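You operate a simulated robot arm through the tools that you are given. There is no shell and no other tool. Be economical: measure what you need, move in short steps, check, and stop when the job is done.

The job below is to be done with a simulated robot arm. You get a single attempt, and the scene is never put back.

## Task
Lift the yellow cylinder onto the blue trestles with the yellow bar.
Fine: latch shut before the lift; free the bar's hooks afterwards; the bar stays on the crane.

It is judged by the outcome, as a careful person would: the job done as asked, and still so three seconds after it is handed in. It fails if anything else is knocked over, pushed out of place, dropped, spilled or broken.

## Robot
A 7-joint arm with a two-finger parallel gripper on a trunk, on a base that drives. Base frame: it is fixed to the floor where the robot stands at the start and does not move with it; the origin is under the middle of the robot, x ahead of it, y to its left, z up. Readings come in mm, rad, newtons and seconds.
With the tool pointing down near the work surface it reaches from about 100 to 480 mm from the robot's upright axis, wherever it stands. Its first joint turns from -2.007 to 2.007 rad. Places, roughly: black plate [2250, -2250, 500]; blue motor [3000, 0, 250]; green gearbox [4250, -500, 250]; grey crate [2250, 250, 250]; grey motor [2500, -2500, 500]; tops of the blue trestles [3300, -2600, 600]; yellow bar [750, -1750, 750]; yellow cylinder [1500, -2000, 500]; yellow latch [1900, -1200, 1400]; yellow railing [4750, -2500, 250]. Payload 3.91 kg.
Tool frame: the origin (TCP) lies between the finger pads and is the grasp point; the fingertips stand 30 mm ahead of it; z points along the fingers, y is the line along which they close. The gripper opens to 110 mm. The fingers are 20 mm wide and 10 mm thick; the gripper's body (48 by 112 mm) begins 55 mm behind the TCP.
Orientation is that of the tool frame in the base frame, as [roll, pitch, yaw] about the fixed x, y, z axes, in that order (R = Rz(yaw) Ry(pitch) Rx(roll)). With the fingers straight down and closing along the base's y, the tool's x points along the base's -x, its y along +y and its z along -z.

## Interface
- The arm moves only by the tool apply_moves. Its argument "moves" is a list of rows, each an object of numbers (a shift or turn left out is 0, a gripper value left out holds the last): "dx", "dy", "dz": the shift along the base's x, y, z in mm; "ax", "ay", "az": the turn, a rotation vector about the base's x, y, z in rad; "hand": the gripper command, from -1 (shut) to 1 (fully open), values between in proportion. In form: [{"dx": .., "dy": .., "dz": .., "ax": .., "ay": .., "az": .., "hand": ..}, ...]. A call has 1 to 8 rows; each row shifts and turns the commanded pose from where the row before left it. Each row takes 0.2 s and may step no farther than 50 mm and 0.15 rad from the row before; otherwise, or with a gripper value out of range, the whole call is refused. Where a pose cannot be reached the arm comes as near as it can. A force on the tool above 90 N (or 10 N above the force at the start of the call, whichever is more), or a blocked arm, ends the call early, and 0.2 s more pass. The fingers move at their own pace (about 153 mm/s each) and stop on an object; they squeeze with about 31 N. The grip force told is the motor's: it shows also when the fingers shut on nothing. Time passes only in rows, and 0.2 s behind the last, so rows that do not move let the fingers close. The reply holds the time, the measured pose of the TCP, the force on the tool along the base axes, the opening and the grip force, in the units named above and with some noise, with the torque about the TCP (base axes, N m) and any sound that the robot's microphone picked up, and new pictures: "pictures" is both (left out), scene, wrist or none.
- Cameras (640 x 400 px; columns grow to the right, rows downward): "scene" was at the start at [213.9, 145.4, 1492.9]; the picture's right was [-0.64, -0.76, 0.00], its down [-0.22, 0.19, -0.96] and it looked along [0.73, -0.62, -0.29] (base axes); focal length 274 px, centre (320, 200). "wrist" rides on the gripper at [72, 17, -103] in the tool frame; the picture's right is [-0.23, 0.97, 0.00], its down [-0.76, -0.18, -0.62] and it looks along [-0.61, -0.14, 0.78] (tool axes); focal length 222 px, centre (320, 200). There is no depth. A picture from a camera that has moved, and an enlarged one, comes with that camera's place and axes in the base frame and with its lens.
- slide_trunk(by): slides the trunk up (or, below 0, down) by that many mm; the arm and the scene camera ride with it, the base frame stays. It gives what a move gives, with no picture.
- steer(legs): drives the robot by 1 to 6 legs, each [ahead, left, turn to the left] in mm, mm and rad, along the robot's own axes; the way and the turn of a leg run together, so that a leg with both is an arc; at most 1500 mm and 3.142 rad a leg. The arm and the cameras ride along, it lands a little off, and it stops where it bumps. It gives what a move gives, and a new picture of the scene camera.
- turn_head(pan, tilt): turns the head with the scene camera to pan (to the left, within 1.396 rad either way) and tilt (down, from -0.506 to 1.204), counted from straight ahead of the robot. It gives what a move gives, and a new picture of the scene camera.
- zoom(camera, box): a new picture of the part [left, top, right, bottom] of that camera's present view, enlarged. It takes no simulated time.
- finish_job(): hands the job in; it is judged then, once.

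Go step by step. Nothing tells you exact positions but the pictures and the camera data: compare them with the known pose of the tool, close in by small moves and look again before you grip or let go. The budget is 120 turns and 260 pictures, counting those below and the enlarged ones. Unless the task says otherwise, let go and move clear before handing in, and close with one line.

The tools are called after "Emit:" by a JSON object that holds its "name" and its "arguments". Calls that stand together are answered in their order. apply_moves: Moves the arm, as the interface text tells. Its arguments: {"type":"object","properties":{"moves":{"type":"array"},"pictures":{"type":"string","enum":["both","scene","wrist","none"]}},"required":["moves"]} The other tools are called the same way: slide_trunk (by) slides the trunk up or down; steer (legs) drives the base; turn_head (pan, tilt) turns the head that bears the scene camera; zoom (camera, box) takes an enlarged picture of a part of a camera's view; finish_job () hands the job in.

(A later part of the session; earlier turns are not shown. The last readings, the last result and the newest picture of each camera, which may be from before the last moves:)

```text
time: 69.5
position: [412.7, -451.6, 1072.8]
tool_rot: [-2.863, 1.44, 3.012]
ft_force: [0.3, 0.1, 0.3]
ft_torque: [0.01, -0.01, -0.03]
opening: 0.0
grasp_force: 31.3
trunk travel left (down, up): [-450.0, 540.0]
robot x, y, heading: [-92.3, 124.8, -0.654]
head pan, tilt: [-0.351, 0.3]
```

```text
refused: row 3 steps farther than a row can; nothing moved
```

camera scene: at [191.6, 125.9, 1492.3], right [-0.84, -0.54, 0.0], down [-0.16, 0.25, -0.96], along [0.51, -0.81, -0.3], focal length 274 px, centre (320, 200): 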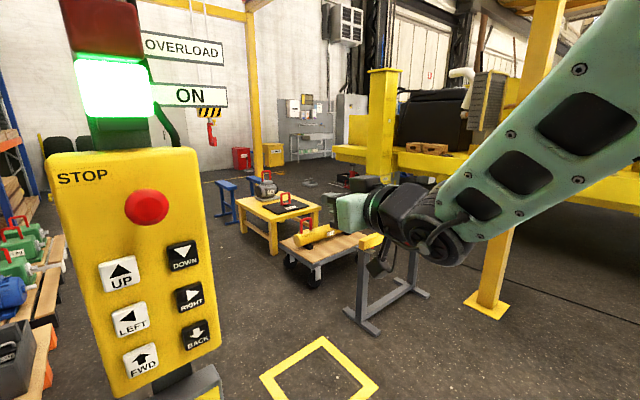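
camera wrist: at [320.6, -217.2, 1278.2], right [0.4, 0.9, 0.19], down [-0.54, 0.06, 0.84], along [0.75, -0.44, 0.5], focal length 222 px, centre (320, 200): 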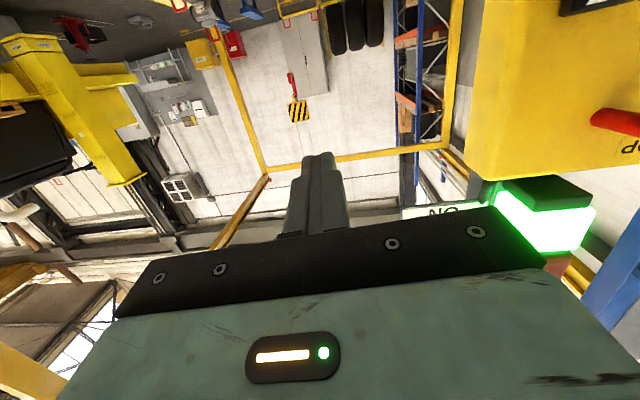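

Each call starts from the measured pose, and it is free now. I raise the tool and bring it across.

Emit:
{"name": "apply_moves", "arguments": {"moves": [{"dz": 48}, {"dz": 48}, {"dz": 48}, {"dz": 30, "dy": 38}, {"dy": 48}, {"dy": 48}, {"dy": 48}, {"dy": 48}]}}

```text
time: 71.3
position: [457.4, -255.3, 1226.9]
tool_rot: [-2.888, 1.445, 2.991]
ft_force: [-0.4, 0.5, 0.6]
ft_torque: [-0.02, 0.0, -0.02]
opening: 0.0
grasp_force: 31.2
out of reach, approached as far as the arm can: row 7, 8
trunk travel left (down, up): [-450.0, 540.0]
robot x, y, heading: [-95.8, 126.4, -0.657]
head pan, tilt: [-0.351, 0.3]
camera scene: at [188.1, 122.3, 1143.2], right [-0.84, -0.54, 0.0], down [-0.16, 0.25, -0.95], along [0.51, -0.81, -0.3], focal length 274 px, centre (320, 200)
camera wrist: at [359.0, -200.0, 1166.6], right [0.41, 0.89, 0.19], down [-0.54, 0.07, 0.84], along [0.73, -0.45, 0.51], focal length 222 px, centre (320, 200)
```

scene: 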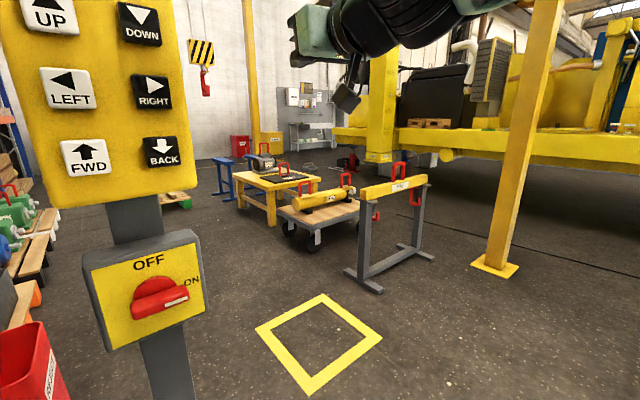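
wrist: 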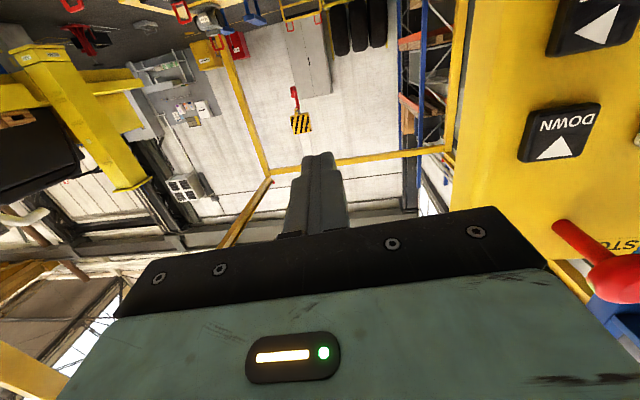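

The first joint is at its left limit here. I move the base left and turn it left a bit so the panel comes within the joint's range; the lowered camera now sees the whole work area.

Emit:
{"name": "steer", "arguments": {"legs": [[-155, 113, 0], [0, 0, 0.207]]}}

Emit:
{"name": "zoom", "arguments": {"camera": "wrist", "box": [0, 0, 640, 400]}}

```text
time: 73.6
position: [470.0, 48.7, 1224.1]
tool_rot: [-2.897, 1.439, -3.094]
ft_force: [0.3, -1.5, 0.3]
ft_torque: [0.0, 0.0, -0.01]
opening: 0.1
grasp_force: 30.9
trunk travel left (down, up): [-450.0, 540.0]
robot x, y, heading: [-150.2, 311.5, -0.448]
head pan, tilt: [-0.351, 0.3]
camera scene: at [128.9, 364.0, 1142.9], right [-0.71, -0.7, 0.0], down [-0.21, 0.21, -0.95], along [0.67, -0.68, -0.3], focal length 274 px, centre (320, 200)
```

scene: 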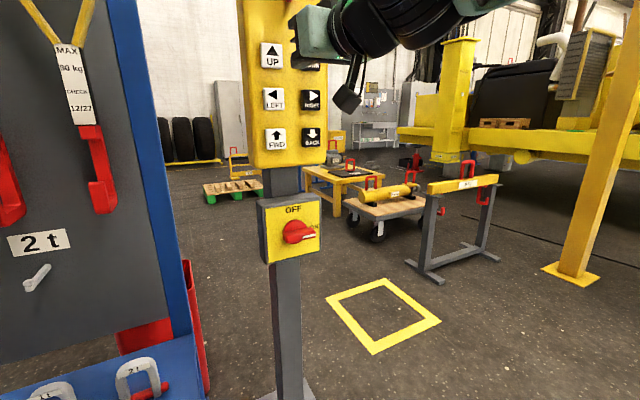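

```text
1.00 times, centred on (320, 200) of wrist (not enlarged: the box is as wide or as high as the picture)
camera zoom: at [363.2, 83.5, 1165.2], right [0.22, 0.96, 0.19], down [-0.54, -0.05, 0.84], along [0.81, -0.29, 0.51], focal length 222 px, centre (320, 200)
```

zoom: 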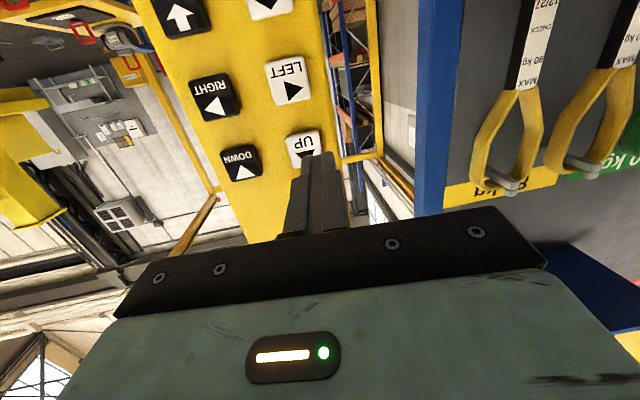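

The wrist view confirms the buttons: left column near (647, -23), right column near (615, -106), rows at z 1257, 1173 and 1092. I line up with BACK and try a short press.

Emit:
{"name": "apply_moves", "arguments": {"moves": [{"dx": 16, "dy": -27, "dz": -26}, {"dx": 16, "dy": -27, "dz": -26}, {"dx": 16, "dy": -27, "dz": -26}, {"dx": 16, "dy": -27, "dz": -26}, {"dx": 15, "dy": -26, "dz": -24}, {}]}}

```text
time: 75.0
position: [549.5, -79.3, 1097.4]
tool_rot: [-2.869, 1.44, -3.062]
ft_force: [0.0, 0.6, -0.6]
ft_torque: [0.01, 0.03, 0.01]
opening: 0.0
grasp_force: 31.4
trunk travel left (down, up): [-450.0, 540.0]
robot x, y, heading: [-152.5, 310.1, -0.445]
head pan, tilt: [-0.351, 0.3]
camera scene: at [130.2, 368.2, 1142.3], right [-0.71, -0.7, 0.0], down [-0.21, 0.21, -0.96], along [0.67, -0.68, -0.3], focal length 274 px, centre (320, 200)
camera wrist: at [442.2, -44.4, 1037.1], right [0.22, 0.96, 0.19], down [-0.54, -0.05, 0.84], along [0.81, -0.28, 0.51], focal length 222 px, centre (320, 200)
```

scene: 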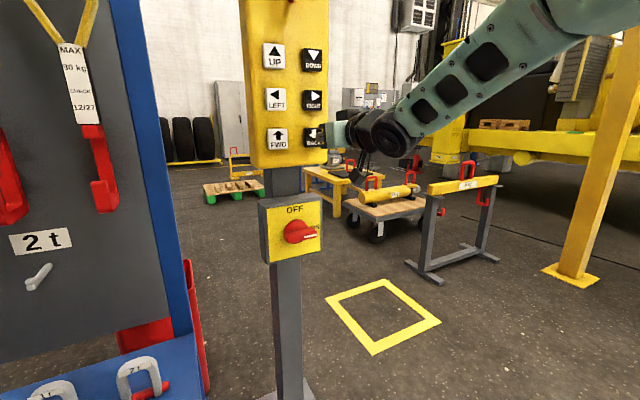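
wrist: 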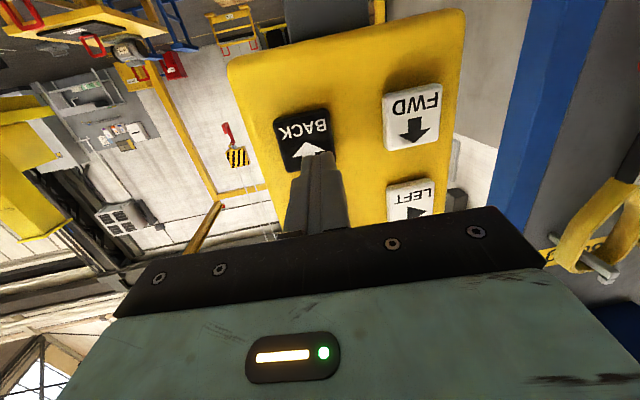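

The fingertip is lined up with BACK, and the wrist camera even sees the hook. I press.

Emit:
{"name": "apply_moves", "arguments": {"moves": [{"dx": 14, "dy": -7.5}, {"dx": 14, "dy": -5.5}, {"dx": 7, "dy": -2.7}, {"dx": 5, "dy": -1.8}, {}], "pictures": "wrist"}}

```text
time: 76.2
position: [590.8, -98.2, 1097.4]
tool_rot: [-2.871, 1.44, -3.065]
ft_force: [-4.6, 2.6, -0.5]
ft_torque: [-0.04, 0.0, 0.03]
opening: 0.2
grasp_force: 31.2
trunk travel left (down, up): [-450.0, 540.0]
robot x, y, heading: [-155.9, 311.1, -0.443]
head pan, tilt: [-0.351, 0.3]
camera wrist: at [483.1, -63.3, 1037.6], right [0.22, 0.96, 0.19], down [-0.54, -0.05, 0.84], along [0.81, -0.28, 0.51], focal length 222 px, centre (320, 200)
```

wrist: 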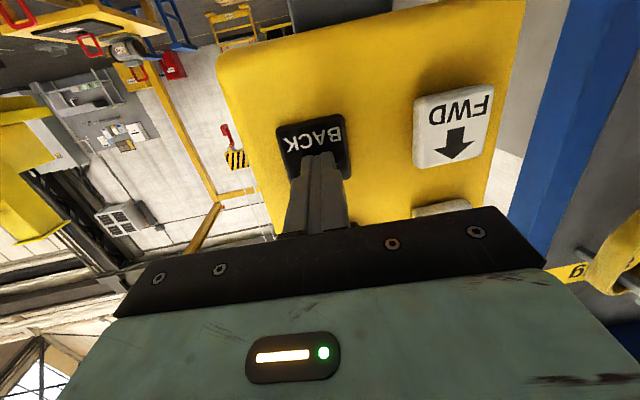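

Light contact with BACK. I push a few millimetres further and watch the hook.

Emit:
{"name": "apply_moves", "arguments": {"moves": [{"dx": 6, "dy": -2.3}, {}, {}, {}], "pictures": "wrist"}}

```text
time: 77.2
position: [596.2, -102.4, 1098.6]
tool_rot: [-2.865, 1.438, -3.061]
ft_force: [-42.6, 17.6, -11.7]
ft_torque: [-0.06, 0.08, 0.2]
opening: 0.1
grasp_force: 31.2
trunk travel left (down, up): [-450.0, 540.0]
robot x, y, heading: [-153.2, 312.5, -0.447]
head pan, tilt: [-0.351, 0.3]
camera wrist: at [488.2, -65.2, 1037.9], right [0.22, 0.96, 0.19], down [-0.54, -0.05, 0.84], along [0.81, -0.28, 0.51], focal length 222 px, centre (320, 200)
```

wrist: 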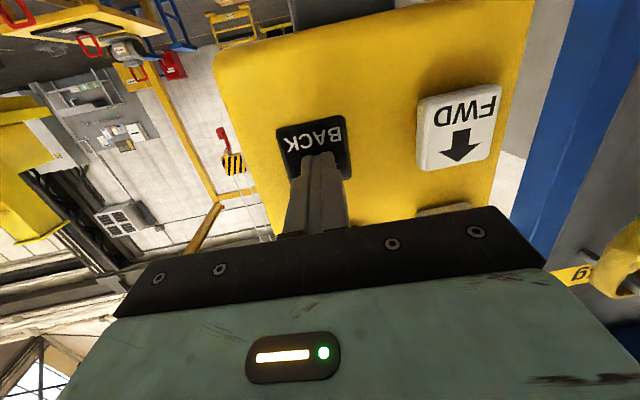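

The hook block grew a little and moved: BACK brings it towards me. I hold it on and measure the speed.

Emit:
{"name": "apply_moves", "arguments": {"moves": [{}, {}, {}, {}, {}, {}, {}, {}], "pictures": "wrist"}}

Emit:
{"name": "zoom", "arguments": {"camera": "wrist", "box": [180, 100, 280, 220]}}

```text
time: 79.0
position: [595.6, -101.1, 1099.5]
tool_rot: [-2.87, 1.439, -3.062]
ft_force: [-41.6, 18.0, -12.2]
ft_torque: [0.01, 0.11, 0.17]
opening: 0.0
grasp_force: 31.3
trunk travel left (down, up): [-450.0, 540.0]
robot x, y, heading: [-150.0, 309.5, -0.442]
head pan, tilt: [-0.351, 0.3]
camera wrist: at [488.3, -65.3, 1038.2], right [0.22, 0.96, 0.19], down [-0.54, -0.05, 0.84], along [0.81, -0.28, 0.51], focal length 222 px, centre (320, 200)
```

wrist: 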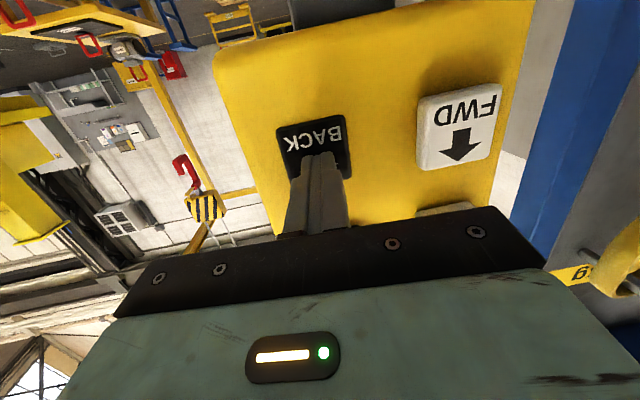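

```text
3.33 times, centred on (230, 160) of wrist
camera zoom: at [488.3, -65.3, 1038.2], right [0.22, 0.96, 0.19], down [-0.54, -0.05, 0.84], along [0.81, -0.28, 0.51], focal length 740 px, centre (620, 333)
```

zoom: 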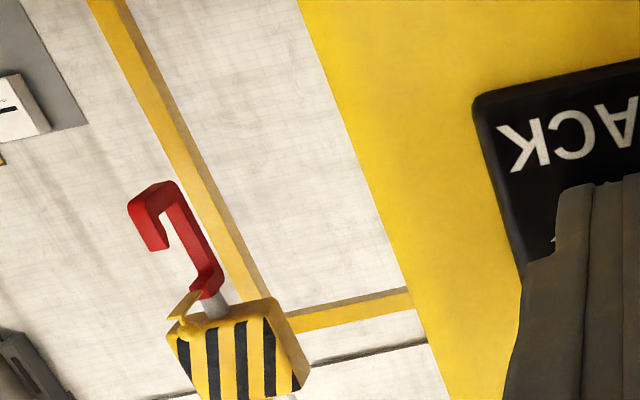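

The hook is moving -x at roughly 0.2 m/s. I hold about a second more and measure again.

Emit:
{"name": "apply_moves", "arguments": {"moves": [{}, {}, {}, {}], "pictures": "both"}}

```text
time: 80.0
position: [595.0, -101.5, 1099.7]
tool_rot: [-2.868, 1.441, -3.063]
ft_force: [-41.2, 16.8, -11.3]
ft_torque: [-0.05, 0.09, 0.15]
opening: 0.3
grasp_force: 30.8
trunk travel left (down, up): [-450.0, 540.0]
robot x, y, heading: [-149.2, 311.5, -0.443]
head pan, tilt: [-0.351, 0.3]
camera scene: at [128.7, 368.7, 1142.7], right [-0.71, -0.7, 0.0], down [-0.21, 0.21, -0.96], along [0.67, -0.68, -0.29], focal length 274 px, centre (320, 200)
camera wrist: at [488.3, -65.4, 1038.3], right [0.22, 0.96, 0.19], down [-0.54, -0.05, 0.84], along [0.81, -0.28, 0.51], focal length 222 px, centre (320, 200)
```

scene: 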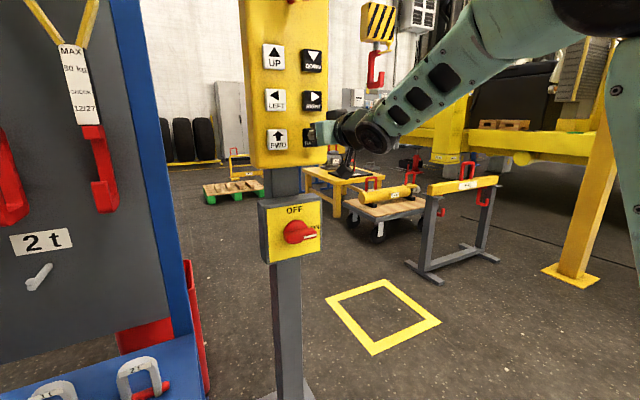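
wrist: 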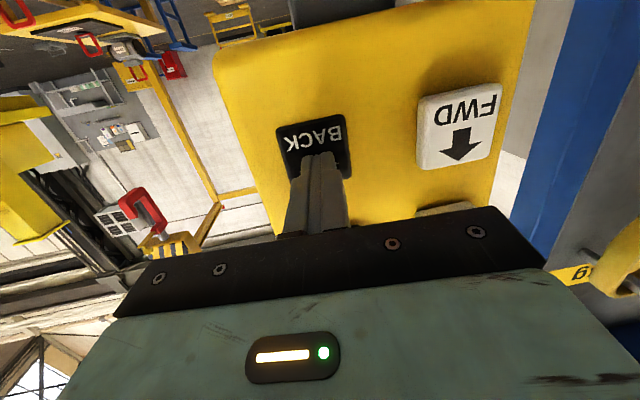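

Fitting all sightings, the crane runs along the panel's own axes: BACK is (-0.93, 0.36), at about 0.35 m/s; the hook is now near (896, -767). I release, shift over to RIGHT and press it.

Emit:
{"name": "apply_moves", "arguments": {"moves": [{"dx": -28, "dy": 11}, {"dz": 40}, {"dz": 42}, {}], "pictures": "both"}}

```text
time: 81.0
position: [567.9, -92.0, 1180.0]
tool_rot: [-2.866, 1.438, -3.063]
ft_force: [-0.7, 1.2, -1.4]
ft_torque: [0.02, -0.02, -0.01]
opening: 0.0
grasp_force: 30.5
trunk travel left (down, up): [-450.0, 540.0]
robot x, y, heading: [-153.6, 310.6, -0.443]
head pan, tilt: [-0.351, 0.3]
camera scene: at [130.3, 368.1, 1142.3], right [-0.71, -0.7, 0.0], down [-0.21, 0.21, -0.96], along [0.67, -0.68, -0.3], focal length 274 px, centre (320, 200)
camera wrist: at [461.2, -56.3, 1119.7], right [0.22, 0.96, 0.19], down [-0.54, -0.04, 0.84], along [0.81, -0.29, 0.51], focal length 222 px, centre (320, 200)
```

scene: 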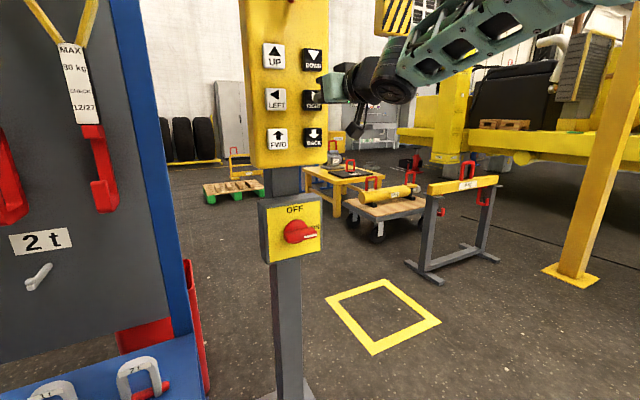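
wrist: 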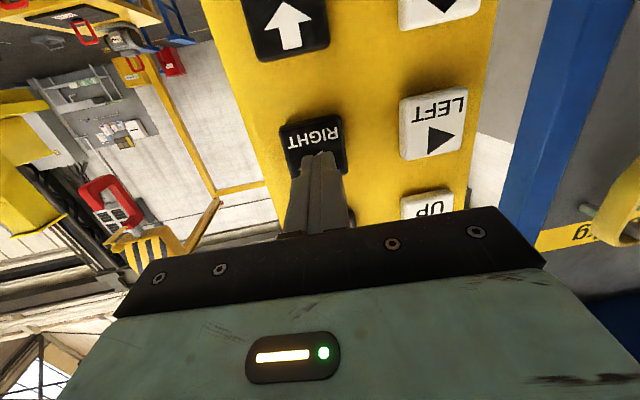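

Aligned with RIGHT. I press and hold it, then check.

Emit:
{"name": "apply_moves", "arguments": {"moves": [{"dx": 14, "dy": -5.5}, {"dx": 12.5, "dy": -5}, {}, {}, {}, {}, {}, {}], "pictures": "both"}}

```text
time: 82.8
position: [594.0, -100.8, 1180.0]
tool_rot: [-2.863, 1.44, -3.06]
ft_force: [-30.8, 15.0, -11.4]
ft_torque: [0.01, 0.15, 0.2]
opening: 0.0
grasp_force: 30.9
trunk travel left (down, up): [-450.0, 540.0]
robot x, y, heading: [-152.4, 312.2, -0.442]
head pan, tilt: [-0.351, 0.3]
camera scene: at [129.1, 368.7, 1142.5], right [-0.71, -0.7, 0.0], down [-0.21, 0.21, -0.96], along [0.67, -0.68, -0.29], focal length 274 px, centre (320, 200)
camera wrist: at [486.9, -65.1, 1119.8], right [0.22, 0.96, 0.19], down [-0.54, -0.05, 0.84], along [0.81, -0.28, 0.51], focal length 222 px, centre (320, 200)
```

scene: 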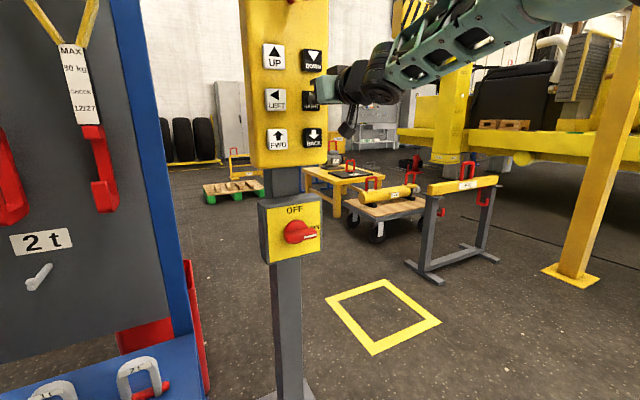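
wrist: 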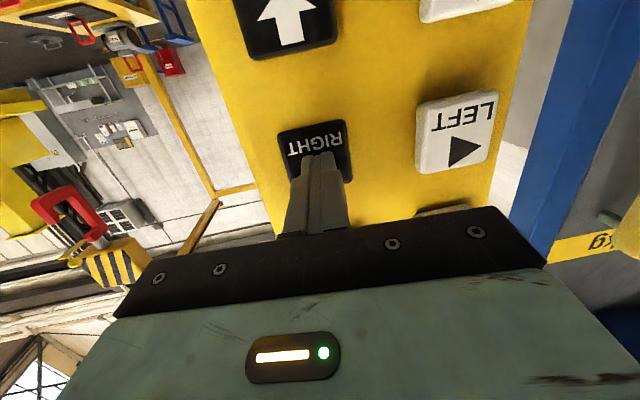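

The hook is drifting right, slower than before. I keep holding.

Emit:
{"name": "apply_moves", "arguments": {"moves": [{}, {}, {}, {}, {}, {}, {}, {}], "pictures": "wrist"}}

```text
time: 84.6
position: [593.4, -99.6, 1180.3]
tool_rot: [-2.861, 1.442, -3.057]
ft_force: [-29.7, 14.1, -8.1]
ft_torque: [-0.01, 0.07, 0.19]
opening: 0.1
grasp_force: 30.5
trunk travel left (down, up): [-450.0, 540.0]
robot x, y, heading: [-150.8, 309.0, -0.441]
head pan, tilt: [-0.351, 0.3]
camera wrist: at [486.7, -65.3, 1120.3], right [0.22, 0.96, 0.19], down [-0.54, -0.04, 0.84], along [0.81, -0.28, 0.51], focal length 222 px, centre (320, 200)
```

wrist: 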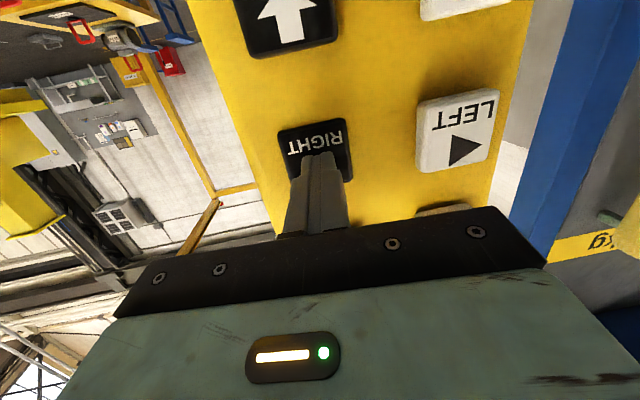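

The hook left the wrist view. I release and look for it with the scene camera.

Emit:
{"name": "apply_moves", "arguments": {"moves": [{"dx": -26, "dy": 10}], "pictures": "none"}}

Emit:
{"name": "turn_head", "arguments": {"pan": -0.6, "tilt": 0.1}}

```text
time: 85.0
position: [570.6, -91.6, 1179.7]
tool_rot: [-2.86, 1.44, -3.057]
ft_force: [0.6, -0.2, -0.3]
ft_torque: [0.0, -0.01, -0.03]
opening: 0.1
grasp_force: 30.4
trunk travel left (down, up): [-450.0, 540.0]
robot x, y, heading: [-150.1, 307.6, -0.44]
head pan, tilt: [-0.351, 0.3]
```

```text
time: 85.8
position: [570.2, -91.1, 1178.5]
tool_rot: [-2.868, 1.439, -3.062]
ft_force: [-0.5, 0.3, 0.7]
ft_torque: [0.0, -0.01, 0.03]
opening: 0.1
grasp_force: 31.2
trunk travel left (down, up): [-450.0, 540.0]
robot x, y, heading: [-151.6, 307.3, -0.45]
head pan, tilt: [-0.6, 0.099]
camera scene: at [111.1, 355.2, 1160.9], right [-0.86, -0.5, 0.0], down [-0.05, 0.09, -0.99], along [0.5, -0.86, -0.1], focal length 274 px, centre (320, 200)
```

scene: 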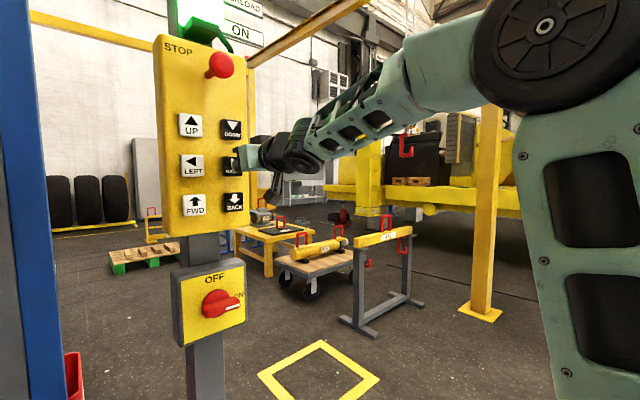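

The hook is now nearly above the bar's handle, seen at (405, 145). I zoom to measure it.

Emit:
{"name": "zoom", "arguments": {"camera": "scene", "box": [340, 110, 460, 290]}}

```text
2.22 times, centred on (400, 200) of scene
camera zoom: at [111.1, 355.2, 1160.9], right [-0.86, -0.5, 0.0], down [-0.05, 0.09, -0.99], along [0.5, -0.86, -0.1], focal length 609 px, centre (142, 200)
```

zoom: 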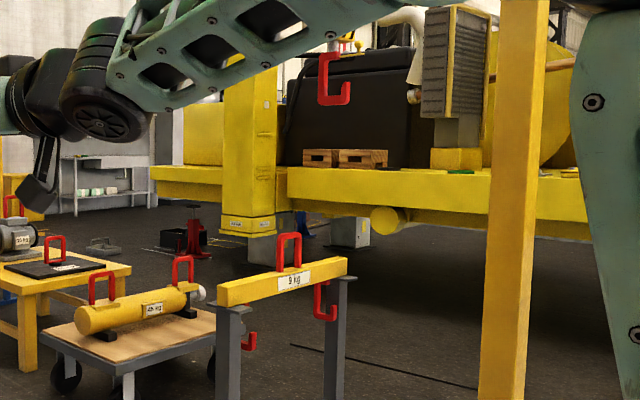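

The hook hangs near (556, -1620); it needs about 230 mm FWD plus clearance and 50 mm RIGHT. I move the finger to FWD.

Emit:
{"name": "apply_moves", "arguments": {"moves": [{"dx": 7, "dy": 20, "dz": -21}, {"dx": 8, "dy": 20, "dz": -21}, {"dx": 8, "dy": 21, "dz": -21}, {"dx": 7, "dy": 20, "dz": -20}, {}], "pictures": "both"}}

```text
time: 87.0
position: [601.6, -12.3, 1097.2]
tool_rot: [-2.866, 1.441, -3.059]
ft_force: [0.5, 0.4, -0.8]
ft_torque: [-0.03, 0.01, 0.0]
opening: 0.0
grasp_force: 31.3
trunk travel left (down, up): [-450.0, 540.0]
robot x, y, heading: [-154.1, 308.4, -0.445]
head pan, tilt: [-0.6, 0.099]
camera scene: at [111.1, 355.1, 1161.0], right [-0.86, -0.5, 0.0], down [-0.05, 0.09, -1.0], along [0.5, -0.86, -0.1], focal length 274 px, centre (320, 200)
camera wrist: at [494.2, 24.0, 1036.0], right [0.22, 0.96, 0.19], down [-0.54, -0.04, 0.84], along [0.81, -0.28, 0.51], focal length 222 px, centre (320, 200)
```

scene: 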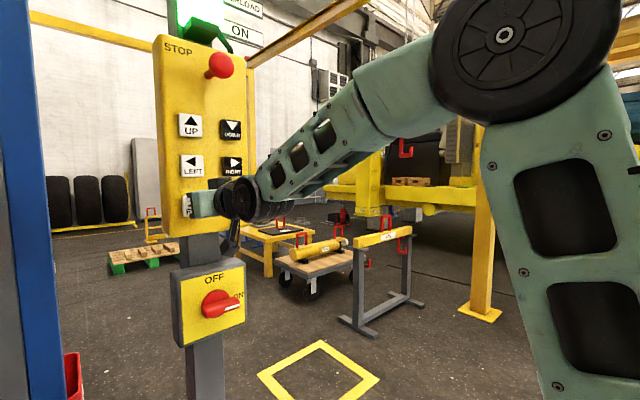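
wrist: 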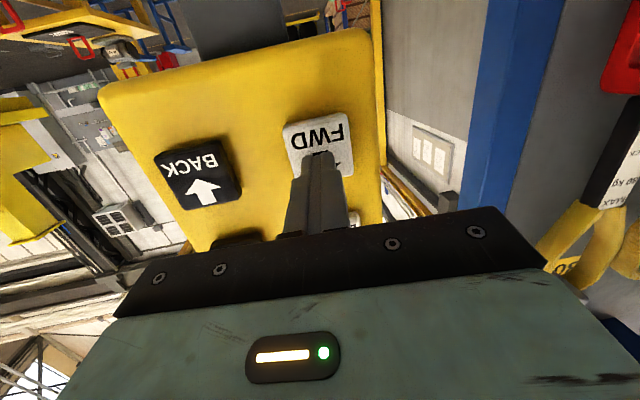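

Aligned with FWD. I press for about half a second and release.

Emit:
{"name": "apply_moves", "arguments": {"moves": [{"dx": 14, "dy": -5.5}, {"dx": 12.5, "dy": -5}, {}, {}, {}, {"dx": -26, "dy": 10}, {}, {}], "pictures": "scene"}}

Emit:
{"name": "zoom", "arguments": {"camera": "scene", "box": [340, 110, 460, 290]}}

```text
time: 88.8
position: [602.2, -14.0, 1095.5]
tool_rot: [-2.868, 1.44, -3.063]
ft_force: [-0.5, 0.7, -0.4]
ft_torque: [0.0, 0.0, 0.03]
opening: 0.0
grasp_force: 30.7
trunk travel left (down, up): [-450.0, 540.0]
robot x, y, heading: [-149.5, 311.1, -0.445]
head pan, tilt: [-0.6, 0.099]
camera scene: at [111.3, 355.1, 1161.0], right [-0.86, -0.5, 0.0], down [-0.05, 0.09, -0.99], along [0.5, -0.86, -0.1], focal length 274 px, centre (320, 200)
```

scene: 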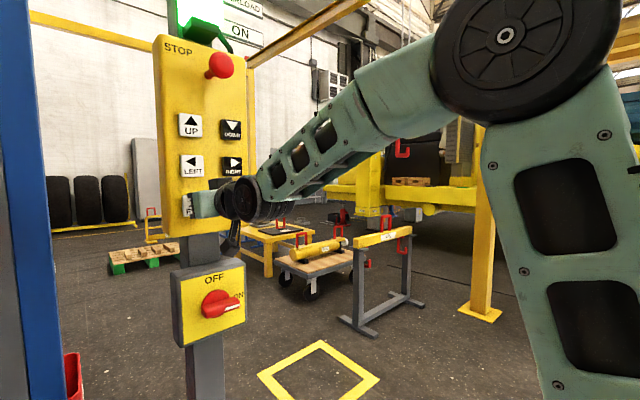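

```text
2.22 times, centred on (400, 200) of scene
camera zoom: at [111.3, 355.1, 1161.0], right [-0.86, -0.5, 0.0], down [-0.05, 0.09, -0.99], along [0.5, -0.86, -0.1], focal length 609 px, centre (142, 200)
```

zoom: 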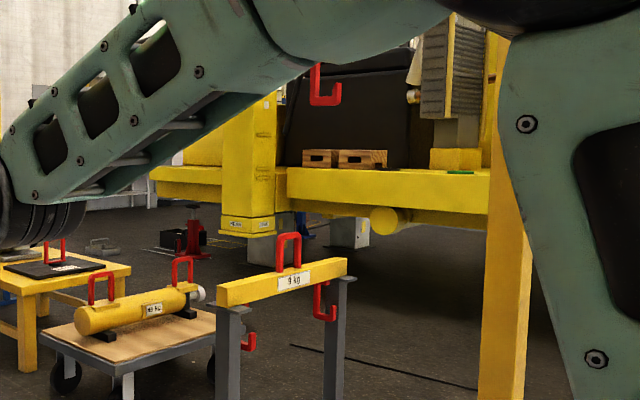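

That moved it about 45 mm forward. I press longer.

Emit:
{"name": "apply_moves", "arguments": {"moves": [{"dx": 14, "dy": -5.5}, {"dx": 13.5, "dy": -5}, {}, {}, {}, {}, {}, {"dx": -27, "dy": 10}], "pictures": "none"}}

Emit:
{"name": "zoom", "arguments": {"camera": "scene", "box": [340, 110, 460, 290]}}

```text
time: 89.9
position: [623.4, -18.8, 1097.3]
tool_rot: [-2.865, 1.44, -3.058]
ft_force: [-51.3, 13.0, 3.6]
ft_torque: [-0.08, -0.42, -0.02]
opening: 0.0
grasp_force: 30.7
trunk travel left (down, up): [-450.0, 540.0]
robot x, y, heading: [-150.0, 309.6, -0.44]
head pan, tilt: [-0.6, 0.099]
stopped in row 5: the force on the tool passed its limit at 91 N (the readings are from after the stop); the commanded pose is now the measured one
```

```text
2.22 times, centred on (400, 200) of scene
camera zoom: at [107.3, 356.1, 1161.8], right [-0.86, -0.5, 0.0], down [-0.05, 0.09, -1.0], along [0.5, -0.86, -0.1], focal length 609 px, centre (142, 200)
```

zoom: 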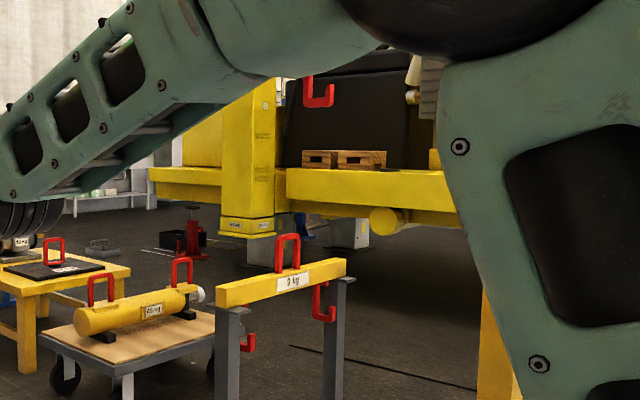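

The push ran up to the force limit and ended early while still pressing. I release now and then reassess.

Emit:
{"name": "apply_moves", "arguments": {"moves": [{}, {}, {"dx": -26, "dy": 10}, {}], "pictures": "scene"}}

Emit:
{"name": "zoom", "arguments": {"camera": "scene", "box": [340, 110, 460, 290]}}

```text
time: 90.9
position: [602.8, -12.6, 1094.6]
tool_rot: [-2.876, 1.434, -3.067]
ft_force: [-0.5, -0.8, -0.6]
ft_torque: [-0.04, 0.01, -0.03]
opening: 0.0
grasp_force: 30.8
trunk travel left (down, up): [-450.0, 540.0]
robot x, y, heading: [-151.5, 307.6, -0.447]
head pan, tilt: [-0.6, 0.099]
camera scene: at [111.2, 355.2, 1160.9], right [-0.86, -0.5, 0.0], down [-0.05, 0.09, -0.99], along [0.5, -0.86, -0.1], focal length 274 px, centre (320, 200)
```

scene: 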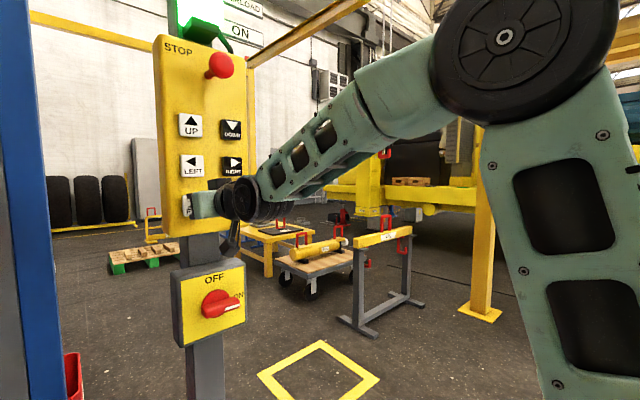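

```text
2.22 times, centred on (400, 200) of scene
camera zoom: at [111.2, 355.2, 1160.9], right [-0.86, -0.5, 0.0], down [-0.05, 0.09, -0.99], along [0.5, -0.86, -0.1], focal length 609 px, centre (142, 200)
```

zoom: 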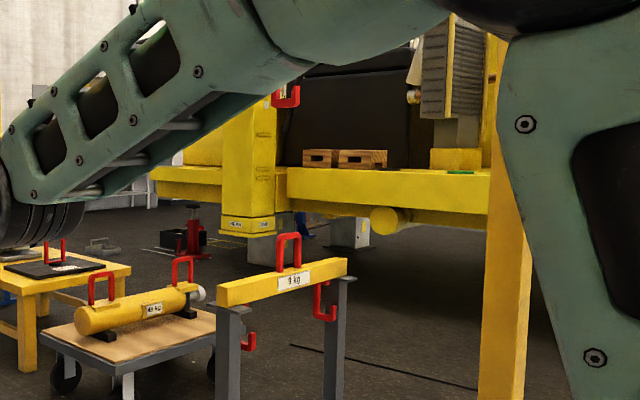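

The hook is now close to the handle's line, near (745, -1701). I press FWD a bit more so it clears the handle on the far side.

Emit:
{"name": "apply_moves", "arguments": {"moves": [{"dx": 13, "dy": -5}, {"dx": 12, "dy": -4.7}, {}, {}, {}, {"dx": -25, "dy": 9.7}, {}, {}], "pictures": "none"}}

Emit:
{"name": "zoom", "arguments": {"camera": "scene", "box": [340, 110, 460, 290]}}

```text
time: 92.7
position: [601.3, -11.9, 1093.5]
tool_rot: [-2.871, 1.436, -3.068]
ft_force: [0.7, -0.5, 0.1]
ft_torque: [0.0, -0.01, -0.01]
opening: 0.1
grasp_force: 31.1
trunk travel left (down, up): [-450.0, 540.0]
robot x, y, heading: [-150.6, 312.2, -0.452]
head pan, tilt: [-0.6, 0.099]
```

```text
2.22 times, centred on (400, 200) of scene
camera zoom: at [110.8, 355.3, 1161.0], right [-0.86, -0.5, 0.0], down [-0.05, 0.09, -0.99], along [0.5, -0.86, -0.1], focal length 609 px, centre (142, 200)
```

zoom: 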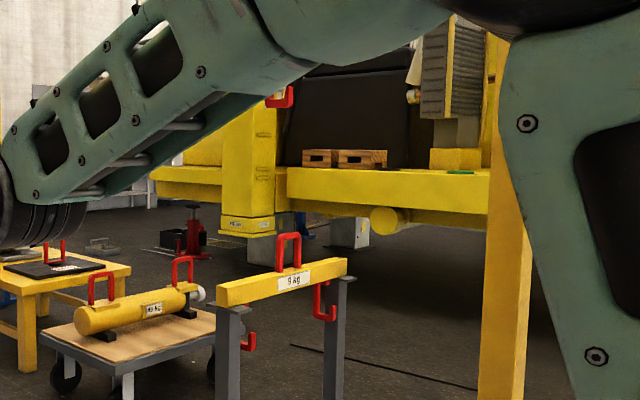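

About 30 mm more. I press FWD once again, slightly longer.

Emit:
{"name": "apply_moves", "arguments": {"moves": [{"dx": 13, "dy": -5}, {"dx": 12, "dy": -4.7}, {}, {}, {}, {}, {}, {"dx": -25, "dy": 9.7}], "pictures": "none"}}

Emit:
{"name": "zoom", "arguments": {"camera": "scene", "box": [340, 110, 460, 290]}}

```text
time: 94.5
position: [602.1, -12.9, 1098.6]
tool_rot: [-2.871, 1.439, -3.063]
ft_force: [0.3, -1.2, 0.1]
ft_torque: [-0.03, -0.03, 0.02]
opening: 0.1
grasp_force: 31.2
trunk travel left (down, up): [-450.0, 540.0]
robot x, y, heading: [-149.9, 306.7, -0.442]
head pan, tilt: [-0.6, 0.099]
```

```text
2.22 times, centred on (400, 200) of scene
camera zoom: at [111.6, 355.1, 1161.1], right [-0.86, -0.5, 0.0], down [-0.05, 0.09, -0.99], along [0.5, -0.86, -0.1], focal length 609 px, centre (142, 200)
```

zoom: 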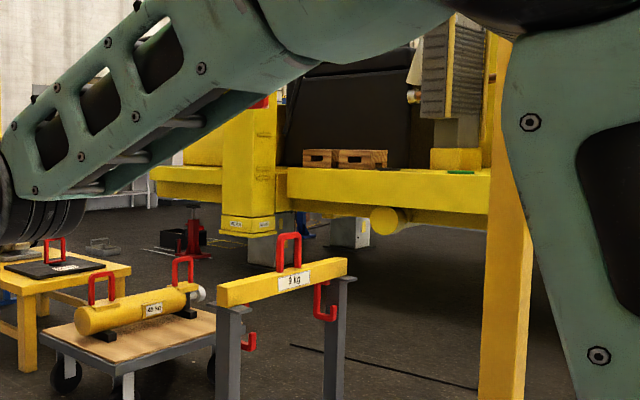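

It is now about 95 mm beyond the handle, as wanted. I move the finger to DOWN.

Emit:
{"name": "apply_moves", "arguments": {"moves": [{"dx": -8, "dy": -20, "dz": 41}, {"dx": -8, "dy": -20, "dz": 41}, {"dx": -8, "dy": -20, "dz": 41}, {"dx": -9, "dy": -19, "dz": 39}, {}], "pictures": "both"}}

```text
time: 95.7
position: [567.3, -88.3, 1256.4]
tool_rot: [-2.878, 1.437, -3.071]
ft_force: [0.4, 0.2, 0.1]
ft_torque: [-0.03, 0.01, -0.04]
opening: 0.0
grasp_force: 30.9
trunk travel left (down, up): [-450.0, 540.0]
robot x, y, heading: [-155.8, 305.8, -0.438]
head pan, tilt: [-0.6, 0.099]
camera scene: at [110.5, 355.4, 1161.0], right [-0.86, -0.5, 0.0], down [-0.05, 0.09, -0.99], along [0.5, -0.86, -0.1], focal length 274 px, centre (320, 200)
camera wrist: at [459.6, -54.1, 1196.9], right [0.21, 0.96, 0.19], down [-0.54, -0.05, 0.84], along [0.81, -0.28, 0.51], focal length 222 px, centre (320, 200)
```

scene: 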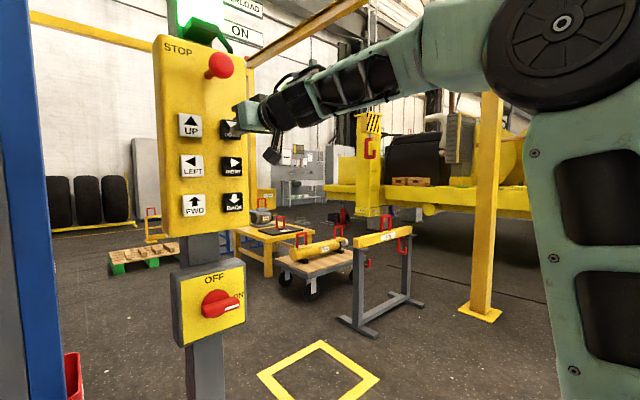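
wrist: 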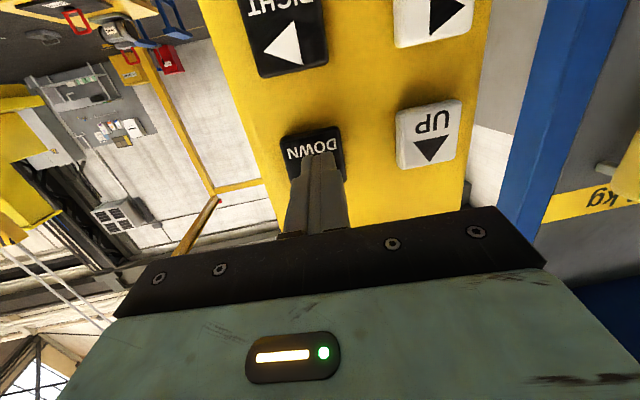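

The hook and block are in clear view from here, and the finger is on DOWN. I press and hold.

Emit:
{"name": "apply_moves", "arguments": {"moves": [{"dx": 13, "dy": -5}, {"dx": 12, "dy": -5}, {}, {}, {}, {}, {}, {"dx": -25, "dy": 10}], "pictures": "none"}}

Emit:
{"name": "zoom", "arguments": {"camera": "scene", "box": [310, 100, 450, 270]}}

```text
time: 97.5
position: [567.1, -91.1, 1257.2]
tool_rot: [-2.876, 1.436, -3.068]
ft_force: [0.1, 0.6, 0.4]
ft_torque: [0.02, -0.02, 0.03]
opening: 0.0
grasp_force: 31.2
trunk travel left (down, up): [-450.0, 540.0]
robot x, y, heading: [-153.5, 311.1, -0.445]
head pan, tilt: [-0.6, 0.099]
```

```text
2.35 times, centred on (380, 185) of scene
camera zoom: at [110.8, 355.2, 1161.0], right [-0.86, -0.5, 0.0], down [-0.05, 0.09, -0.99], along [0.5, -0.86, -0.1], focal length 645 px, centre (179, 235)
```

zoom: 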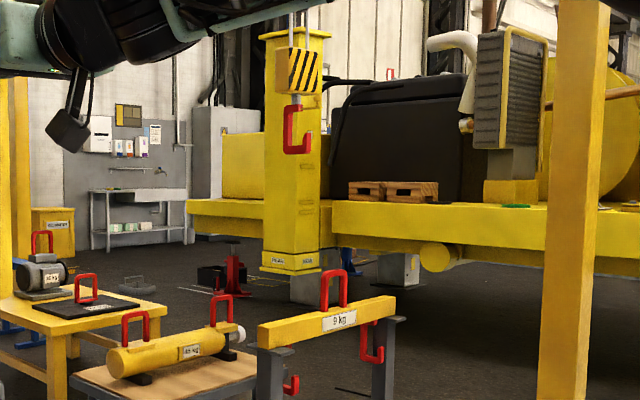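

The hook is coming down, about 60 mm so far. I hold DOWN longer, in one long press.

Emit:
{"name": "apply_moves", "arguments": {"moves": [{"dx": 13, "dy": -5}, {"dx": 12, "dy": -4}, {}, {}, {}, {}, {}, {}], "pictures": "none"}}

Emit:
{"name": "zoom", "arguments": {"camera": "scene", "box": [310, 100, 450, 270]}}

```text
time: 99.3
position: [592.6, -99.5, 1257.4]
tool_rot: [-2.873, 1.435, -3.064]
ft_force: [-13.7, 0.6, -0.2]
ft_torque: [0.0, -0.06, -0.12]
opening: 0.0
grasp_force: 30.8
trunk travel left (down, up): [-450.0, 540.0]
robot x, y, heading: [-150.8, 308.5, -0.442]
head pan, tilt: [-0.6, 0.099]
```

```text
2.35 times, centred on (380, 185) of scene
camera zoom: at [109.8, 355.3, 1161.2], right [-0.86, -0.5, 0.0], down [-0.05, 0.09, -1.0], along [0.5, -0.86, -0.1], focal length 645 px, centre (179, 235)
```

zoom: 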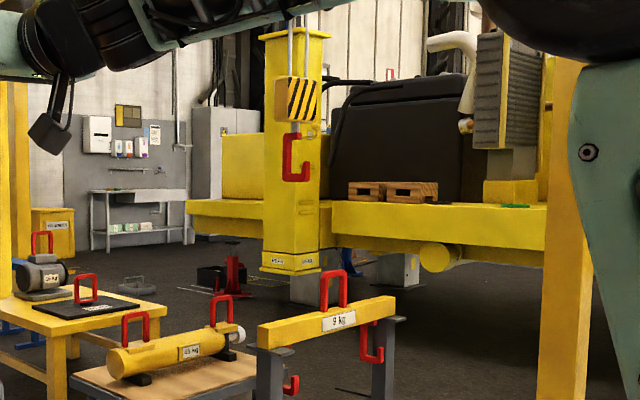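

Descending about 80 mm/s. I keep holding.

Emit:
{"name": "apply_moves", "arguments": {"moves": [{"dx": 1, "dy": -0.4}, {}, {}, {}, {}, {}, {}, {}], "pictures": "none"}}

Emit:
{"name": "zoom", "arguments": {"camera": "scene", "box": [310, 100, 450, 270]}}

```text
time: 101.1
position: [593.9, -99.2, 1257.5]
tool_rot: [-2.873, 1.434, -3.064]
ft_force: [-21.0, 5.8, -4.7]
ft_torque: [0.01, 0.0, -0.04]
opening: 0.0
grasp_force: 30.6
trunk travel left (down, up): [-450.0, 540.0]
robot x, y, heading: [-155.7, 310.2, -0.443]
head pan, tilt: [-0.6, 0.099]
```

```text
2.35 times, centred on (380, 185) of scene
camera zoom: at [109.6, 355.5, 1161.2], right [-0.86, -0.5, 0.0], down [-0.05, 0.09, -1.0], along [0.5, -0.86, -0.1], focal length 645 px, centre (179, 235)
```

zoom: 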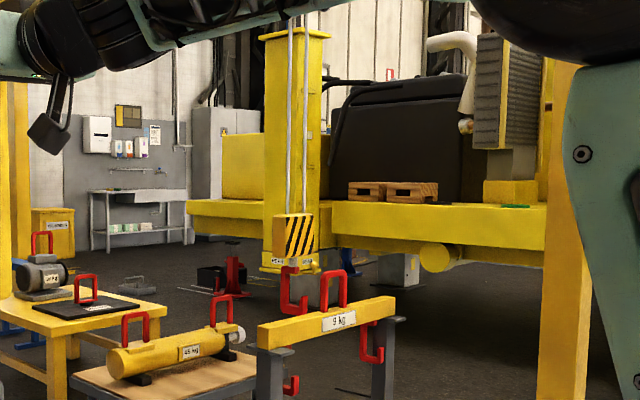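

The hook came down fast, to about the handle's height beside the bar. I release at once.

Emit:
{"name": "apply_moves", "arguments": {"moves": [{"dx": -25, "dy": 9.5}, {}], "pictures": "none"}}

Emit:
{"name": "zoom", "arguments": {"camera": "scene", "box": [320, 180, 420, 270]}}

```text
time: 101.7
position: [570.4, -91.7, 1256.9]
tool_rot: [-2.877, 1.434, -3.069]
ft_force: [-0.4, -0.3, -0.1]
ft_torque: [-0.03, 0.02, 0.0]
opening: 0.0
grasp_force: 30.9
trunk travel left (down, up): [-450.0, 540.0]
robot x, y, heading: [-152.3, 307.8, -0.442]
head pan, tilt: [-0.6, 0.099]
```

```text
4.44 times, centred on (370, 225) of scene
camera zoom: at [110.8, 355.3, 1161.0], right [-0.86, -0.5, 0.0], down [-0.05, 0.09, -0.99], along [0.5, -0.86, -0.1], focal length 1218 px, centre (98, 89)
```

zoom: 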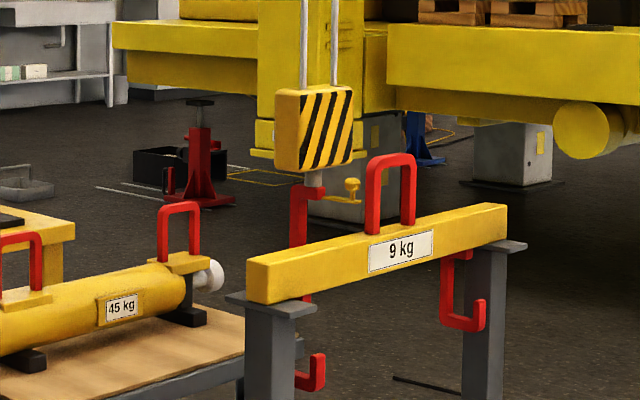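

The hook is now behind the bar, about 100 mm too low and roughly 50 mm too far left. I go to UP and tap it.

Emit:
{"name": "apply_moves", "arguments": {"moves": [{"dx": 11, "dy": 27}, {"dx": 11, "dy": 27}, {"dx": 10, "dy": 28}, {}], "pictures": "wrist"}}

```text
time: 102.7
position: [599.8, -8.2, 1258.3]
tool_rot: [-2.875, 1.437, -3.068]
ft_force: [0.2, -0.1, 0.5]
ft_torque: [0.0, 0.01, 0.01]
opening: 0.0
grasp_force: 30.9
trunk travel left (down, up): [-450.0, 540.0]
robot x, y, heading: [-153.9, 309.7, -0.444]
head pan, tilt: [-0.6, 0.099]
camera wrist: at [492.3, 27.6, 1197.3], right [0.22, 0.96, 0.19], down [-0.54, -0.05, 0.84], along [0.82, -0.28, 0.5], focal length 222 px, centre (320, 200)
```

wrist: 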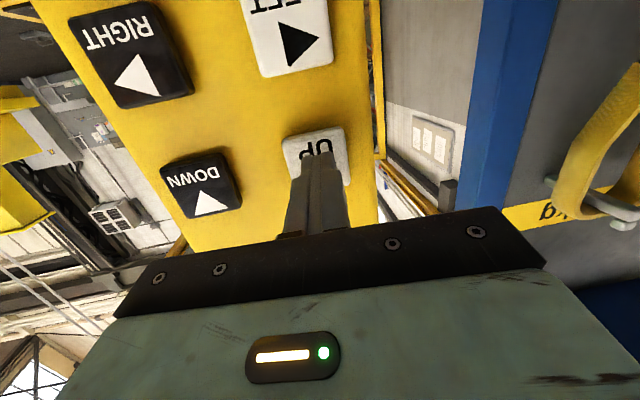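

On UP now. I press for about a second and look.

Emit:
{"name": "apply_moves", "arguments": {"moves": [{"dx": 13, "dy": -5}, {"dx": 12, "dy": -4.5}, {}, {}, {}, {}, {"dx": -25, "dy": 9.5}, {}], "pictures": "none"}}

Emit:
{"name": "zoom", "arguments": {"camera": "scene", "box": [320, 180, 420, 270]}}

```text
time: 104.5
position: [602.2, -8.1, 1255.5]
tool_rot: [-2.87, 1.435, -3.065]
ft_force: [0.3, 0.4, -0.7]
ft_torque: [0.02, 0.02, 0.01]
opening: 0.0
grasp_force: 31.5
trunk travel left (down, up): [-450.0, 540.0]
robot x, y, heading: [-149.4, 306.9, -0.444]
head pan, tilt: [-0.6, 0.099]
```

```text
4.44 times, centred on (370, 225) of scene
camera zoom: at [111.0, 355.2, 1161.0], right [-0.86, -0.5, 0.0], down [-0.05, 0.09, -0.99], along [0.5, -0.86, -0.1], focal length 1218 px, centre (98, 89)
```

zoom: 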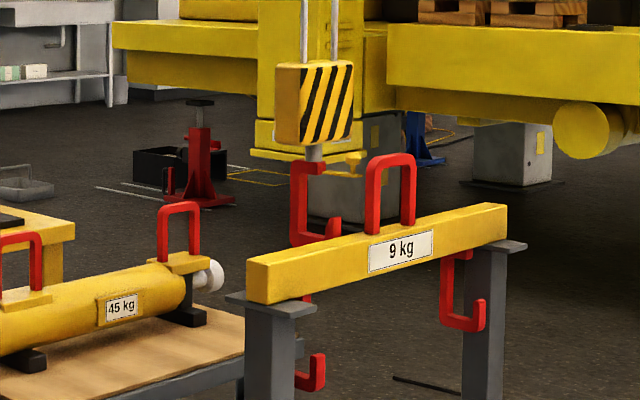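

Moved up about 46 mm; another 70 mm is needed. I tap UP a bit longer.

Emit:
{"name": "apply_moves", "arguments": {"moves": [{"dx": 13, "dy": -5}, {"dx": 11.5, "dy": -4.5}, {}, {}, {}, {}, {}, {"dx": -25, "dy": 9.5}], "pictures": "none"}}

Emit:
{"name": "zoom", "arguments": {"camera": "scene", "box": [320, 180, 420, 270]}}

```text
time: 106.3
position: [602.4, -6.9, 1255.7]
tool_rot: [-2.862, 1.435, -3.056]
ft_force: [0.1, 0.4, -0.3]
ft_torque: [0.0, -0.02, 0.02]
opening: 0.0
grasp_force: 30.7
trunk travel left (down, up): [-450.0, 540.0]
robot x, y, heading: [-151.7, 314.2, -0.441]
head pan, tilt: [-0.6, 0.099]
```

```text
4.44 times, centred on (370, 225) of scene
camera zoom: at [111.4, 355.1, 1161.0], right [-0.86, -0.5, 0.0], down [-0.05, 0.09, -0.99], along [0.5, -0.86, -0.1], focal length 1218 px, centre (98, 89)
```

zoom: 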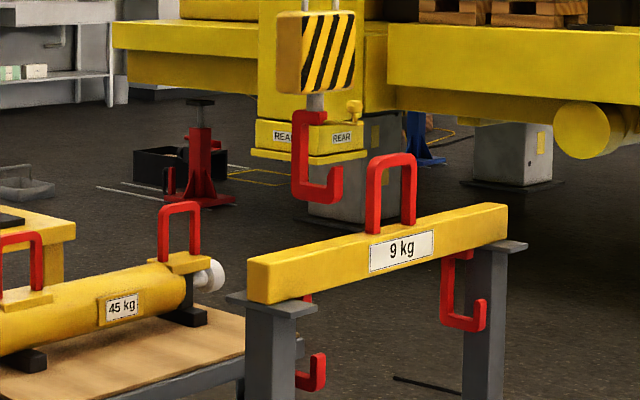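

It is a touch high now but close; first I correct sideways with RIGHT.

Emit:
{"name": "apply_moves", "arguments": {"moves": [{"dx": -9, "dy": -21, "dz": -19}, {"dx": -9, "dy": -21, "dz": -19}, {"dx": -8, "dy": -21, "dz": -19}, {"dx": -8, "dy": -22, "dz": -19}, {}], "pictures": "none"}}

Emit:
{"name": "apply_moves", "arguments": {"moves": [{"dx": 13, "dy": -5}, {"dx": 12.5, "dy": -5}, {}, {}, {"dx": -25, "dy": 9.5}, {}, {}], "pictures": "wrist"}}

Emit:
{"name": "zoom", "arguments": {"camera": "scene", "box": [320, 180, 420, 270]}}

```text
time: 107.5
position: [566.5, -93.5, 1181.1]
tool_rot: [-2.873, 1.435, -3.065]
ft_force: [0.4, -0.4, 0.1]
ft_torque: [0.02, -0.01, -0.02]
opening: 0.3
grasp_force: 31.1
trunk travel left (down, up): [-450.0, 540.0]
robot x, y, heading: [-152.9, 309.7, -0.446]
head pan, tilt: [-0.6, 0.099]
```

```text
time: 109.1
position: [568.7, -93.3, 1181.8]
tool_rot: [-2.874, 1.435, -3.068]
ft_force: [-0.4, 0.5, -0.1]
ft_torque: [0.0, -0.03, -0.01]
opening: 0.1
grasp_force: 30.5
trunk travel left (down, up): [-450.0, 540.0]
robot x, y, heading: [-150.3, 311.8, -0.44]
head pan, tilt: [-0.6, 0.099]
camera wrist: at [460.5, -58.6, 1121.1], right [0.22, 0.96, 0.19], down [-0.54, -0.05, 0.84], along [0.82, -0.28, 0.5], focal length 222 px, centre (320, 200)
```

wrist: 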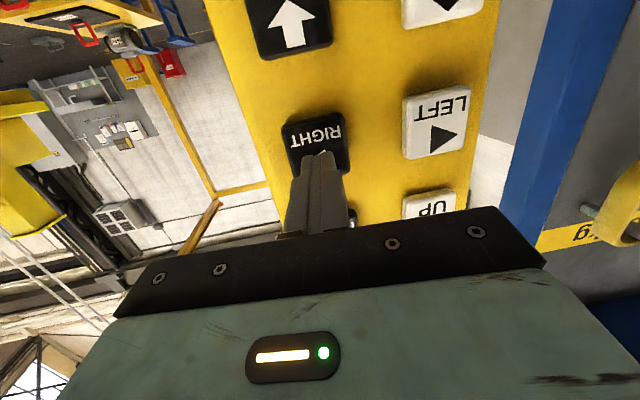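

```text
4.44 times, centred on (370, 225) of scene
camera zoom: at [110.7, 355.3, 1161.0], right [-0.86, -0.5, 0.0], down [-0.05, 0.09, -0.99], along [0.5, -0.86, -0.1], focal length 1218 px, centre (98, 89)
```

zoom: 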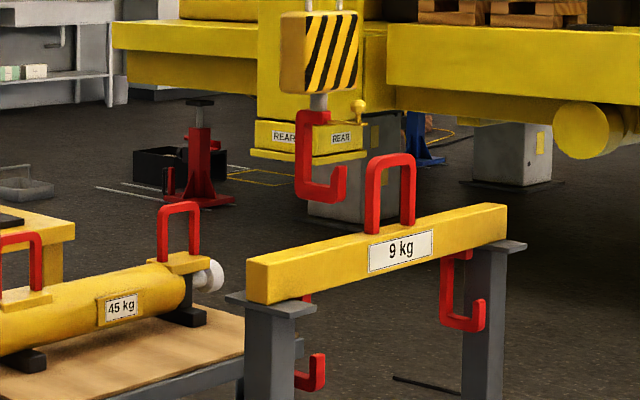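

That moved it only about 10 mm. I tap RIGHT longer.

Emit:
{"name": "apply_moves", "arguments": {"moves": [{"dx": 13, "dy": -5}, {"dx": 12.5, "dy": -5}, {}, {}, {}, {}, {"dx": -25, "dy": 9.5}, {}], "pictures": "none"}}

Emit:
{"name": "zoom", "arguments": {"camera": "scene", "box": [320, 180, 420, 270]}}

```text
time: 110.9
position: [568.8, -95.0, 1180.3]
tool_rot: [-2.872, 1.434, -3.067]
ft_force: [0.0, -0.1, 0.3]
ft_torque: [0.0, -0.02, -0.02]
opening: 0.0
grasp_force: 30.5
trunk travel left (down, up): [-450.0, 540.0]
robot x, y, heading: [-149.7, 311.8, -0.441]
head pan, tilt: [-0.6, 0.099]
```

```text
4.44 times, centred on (370, 225) of scene
camera zoom: at [110.9, 355.2, 1161.0], right [-0.86, -0.5, 0.0], down [-0.05, 0.09, -0.99], along [0.5, -0.86, -0.1], focal length 1218 px, centre (98, 89)
```

zoom: 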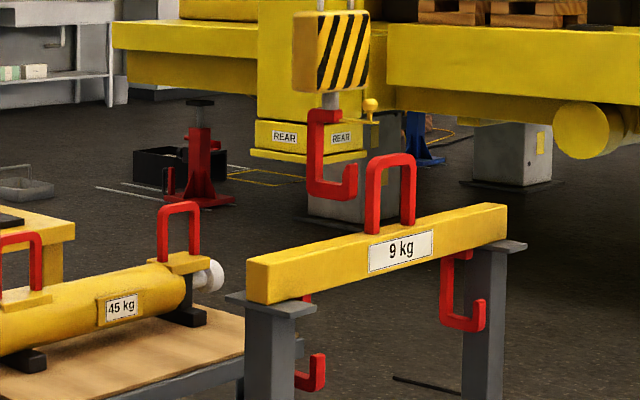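

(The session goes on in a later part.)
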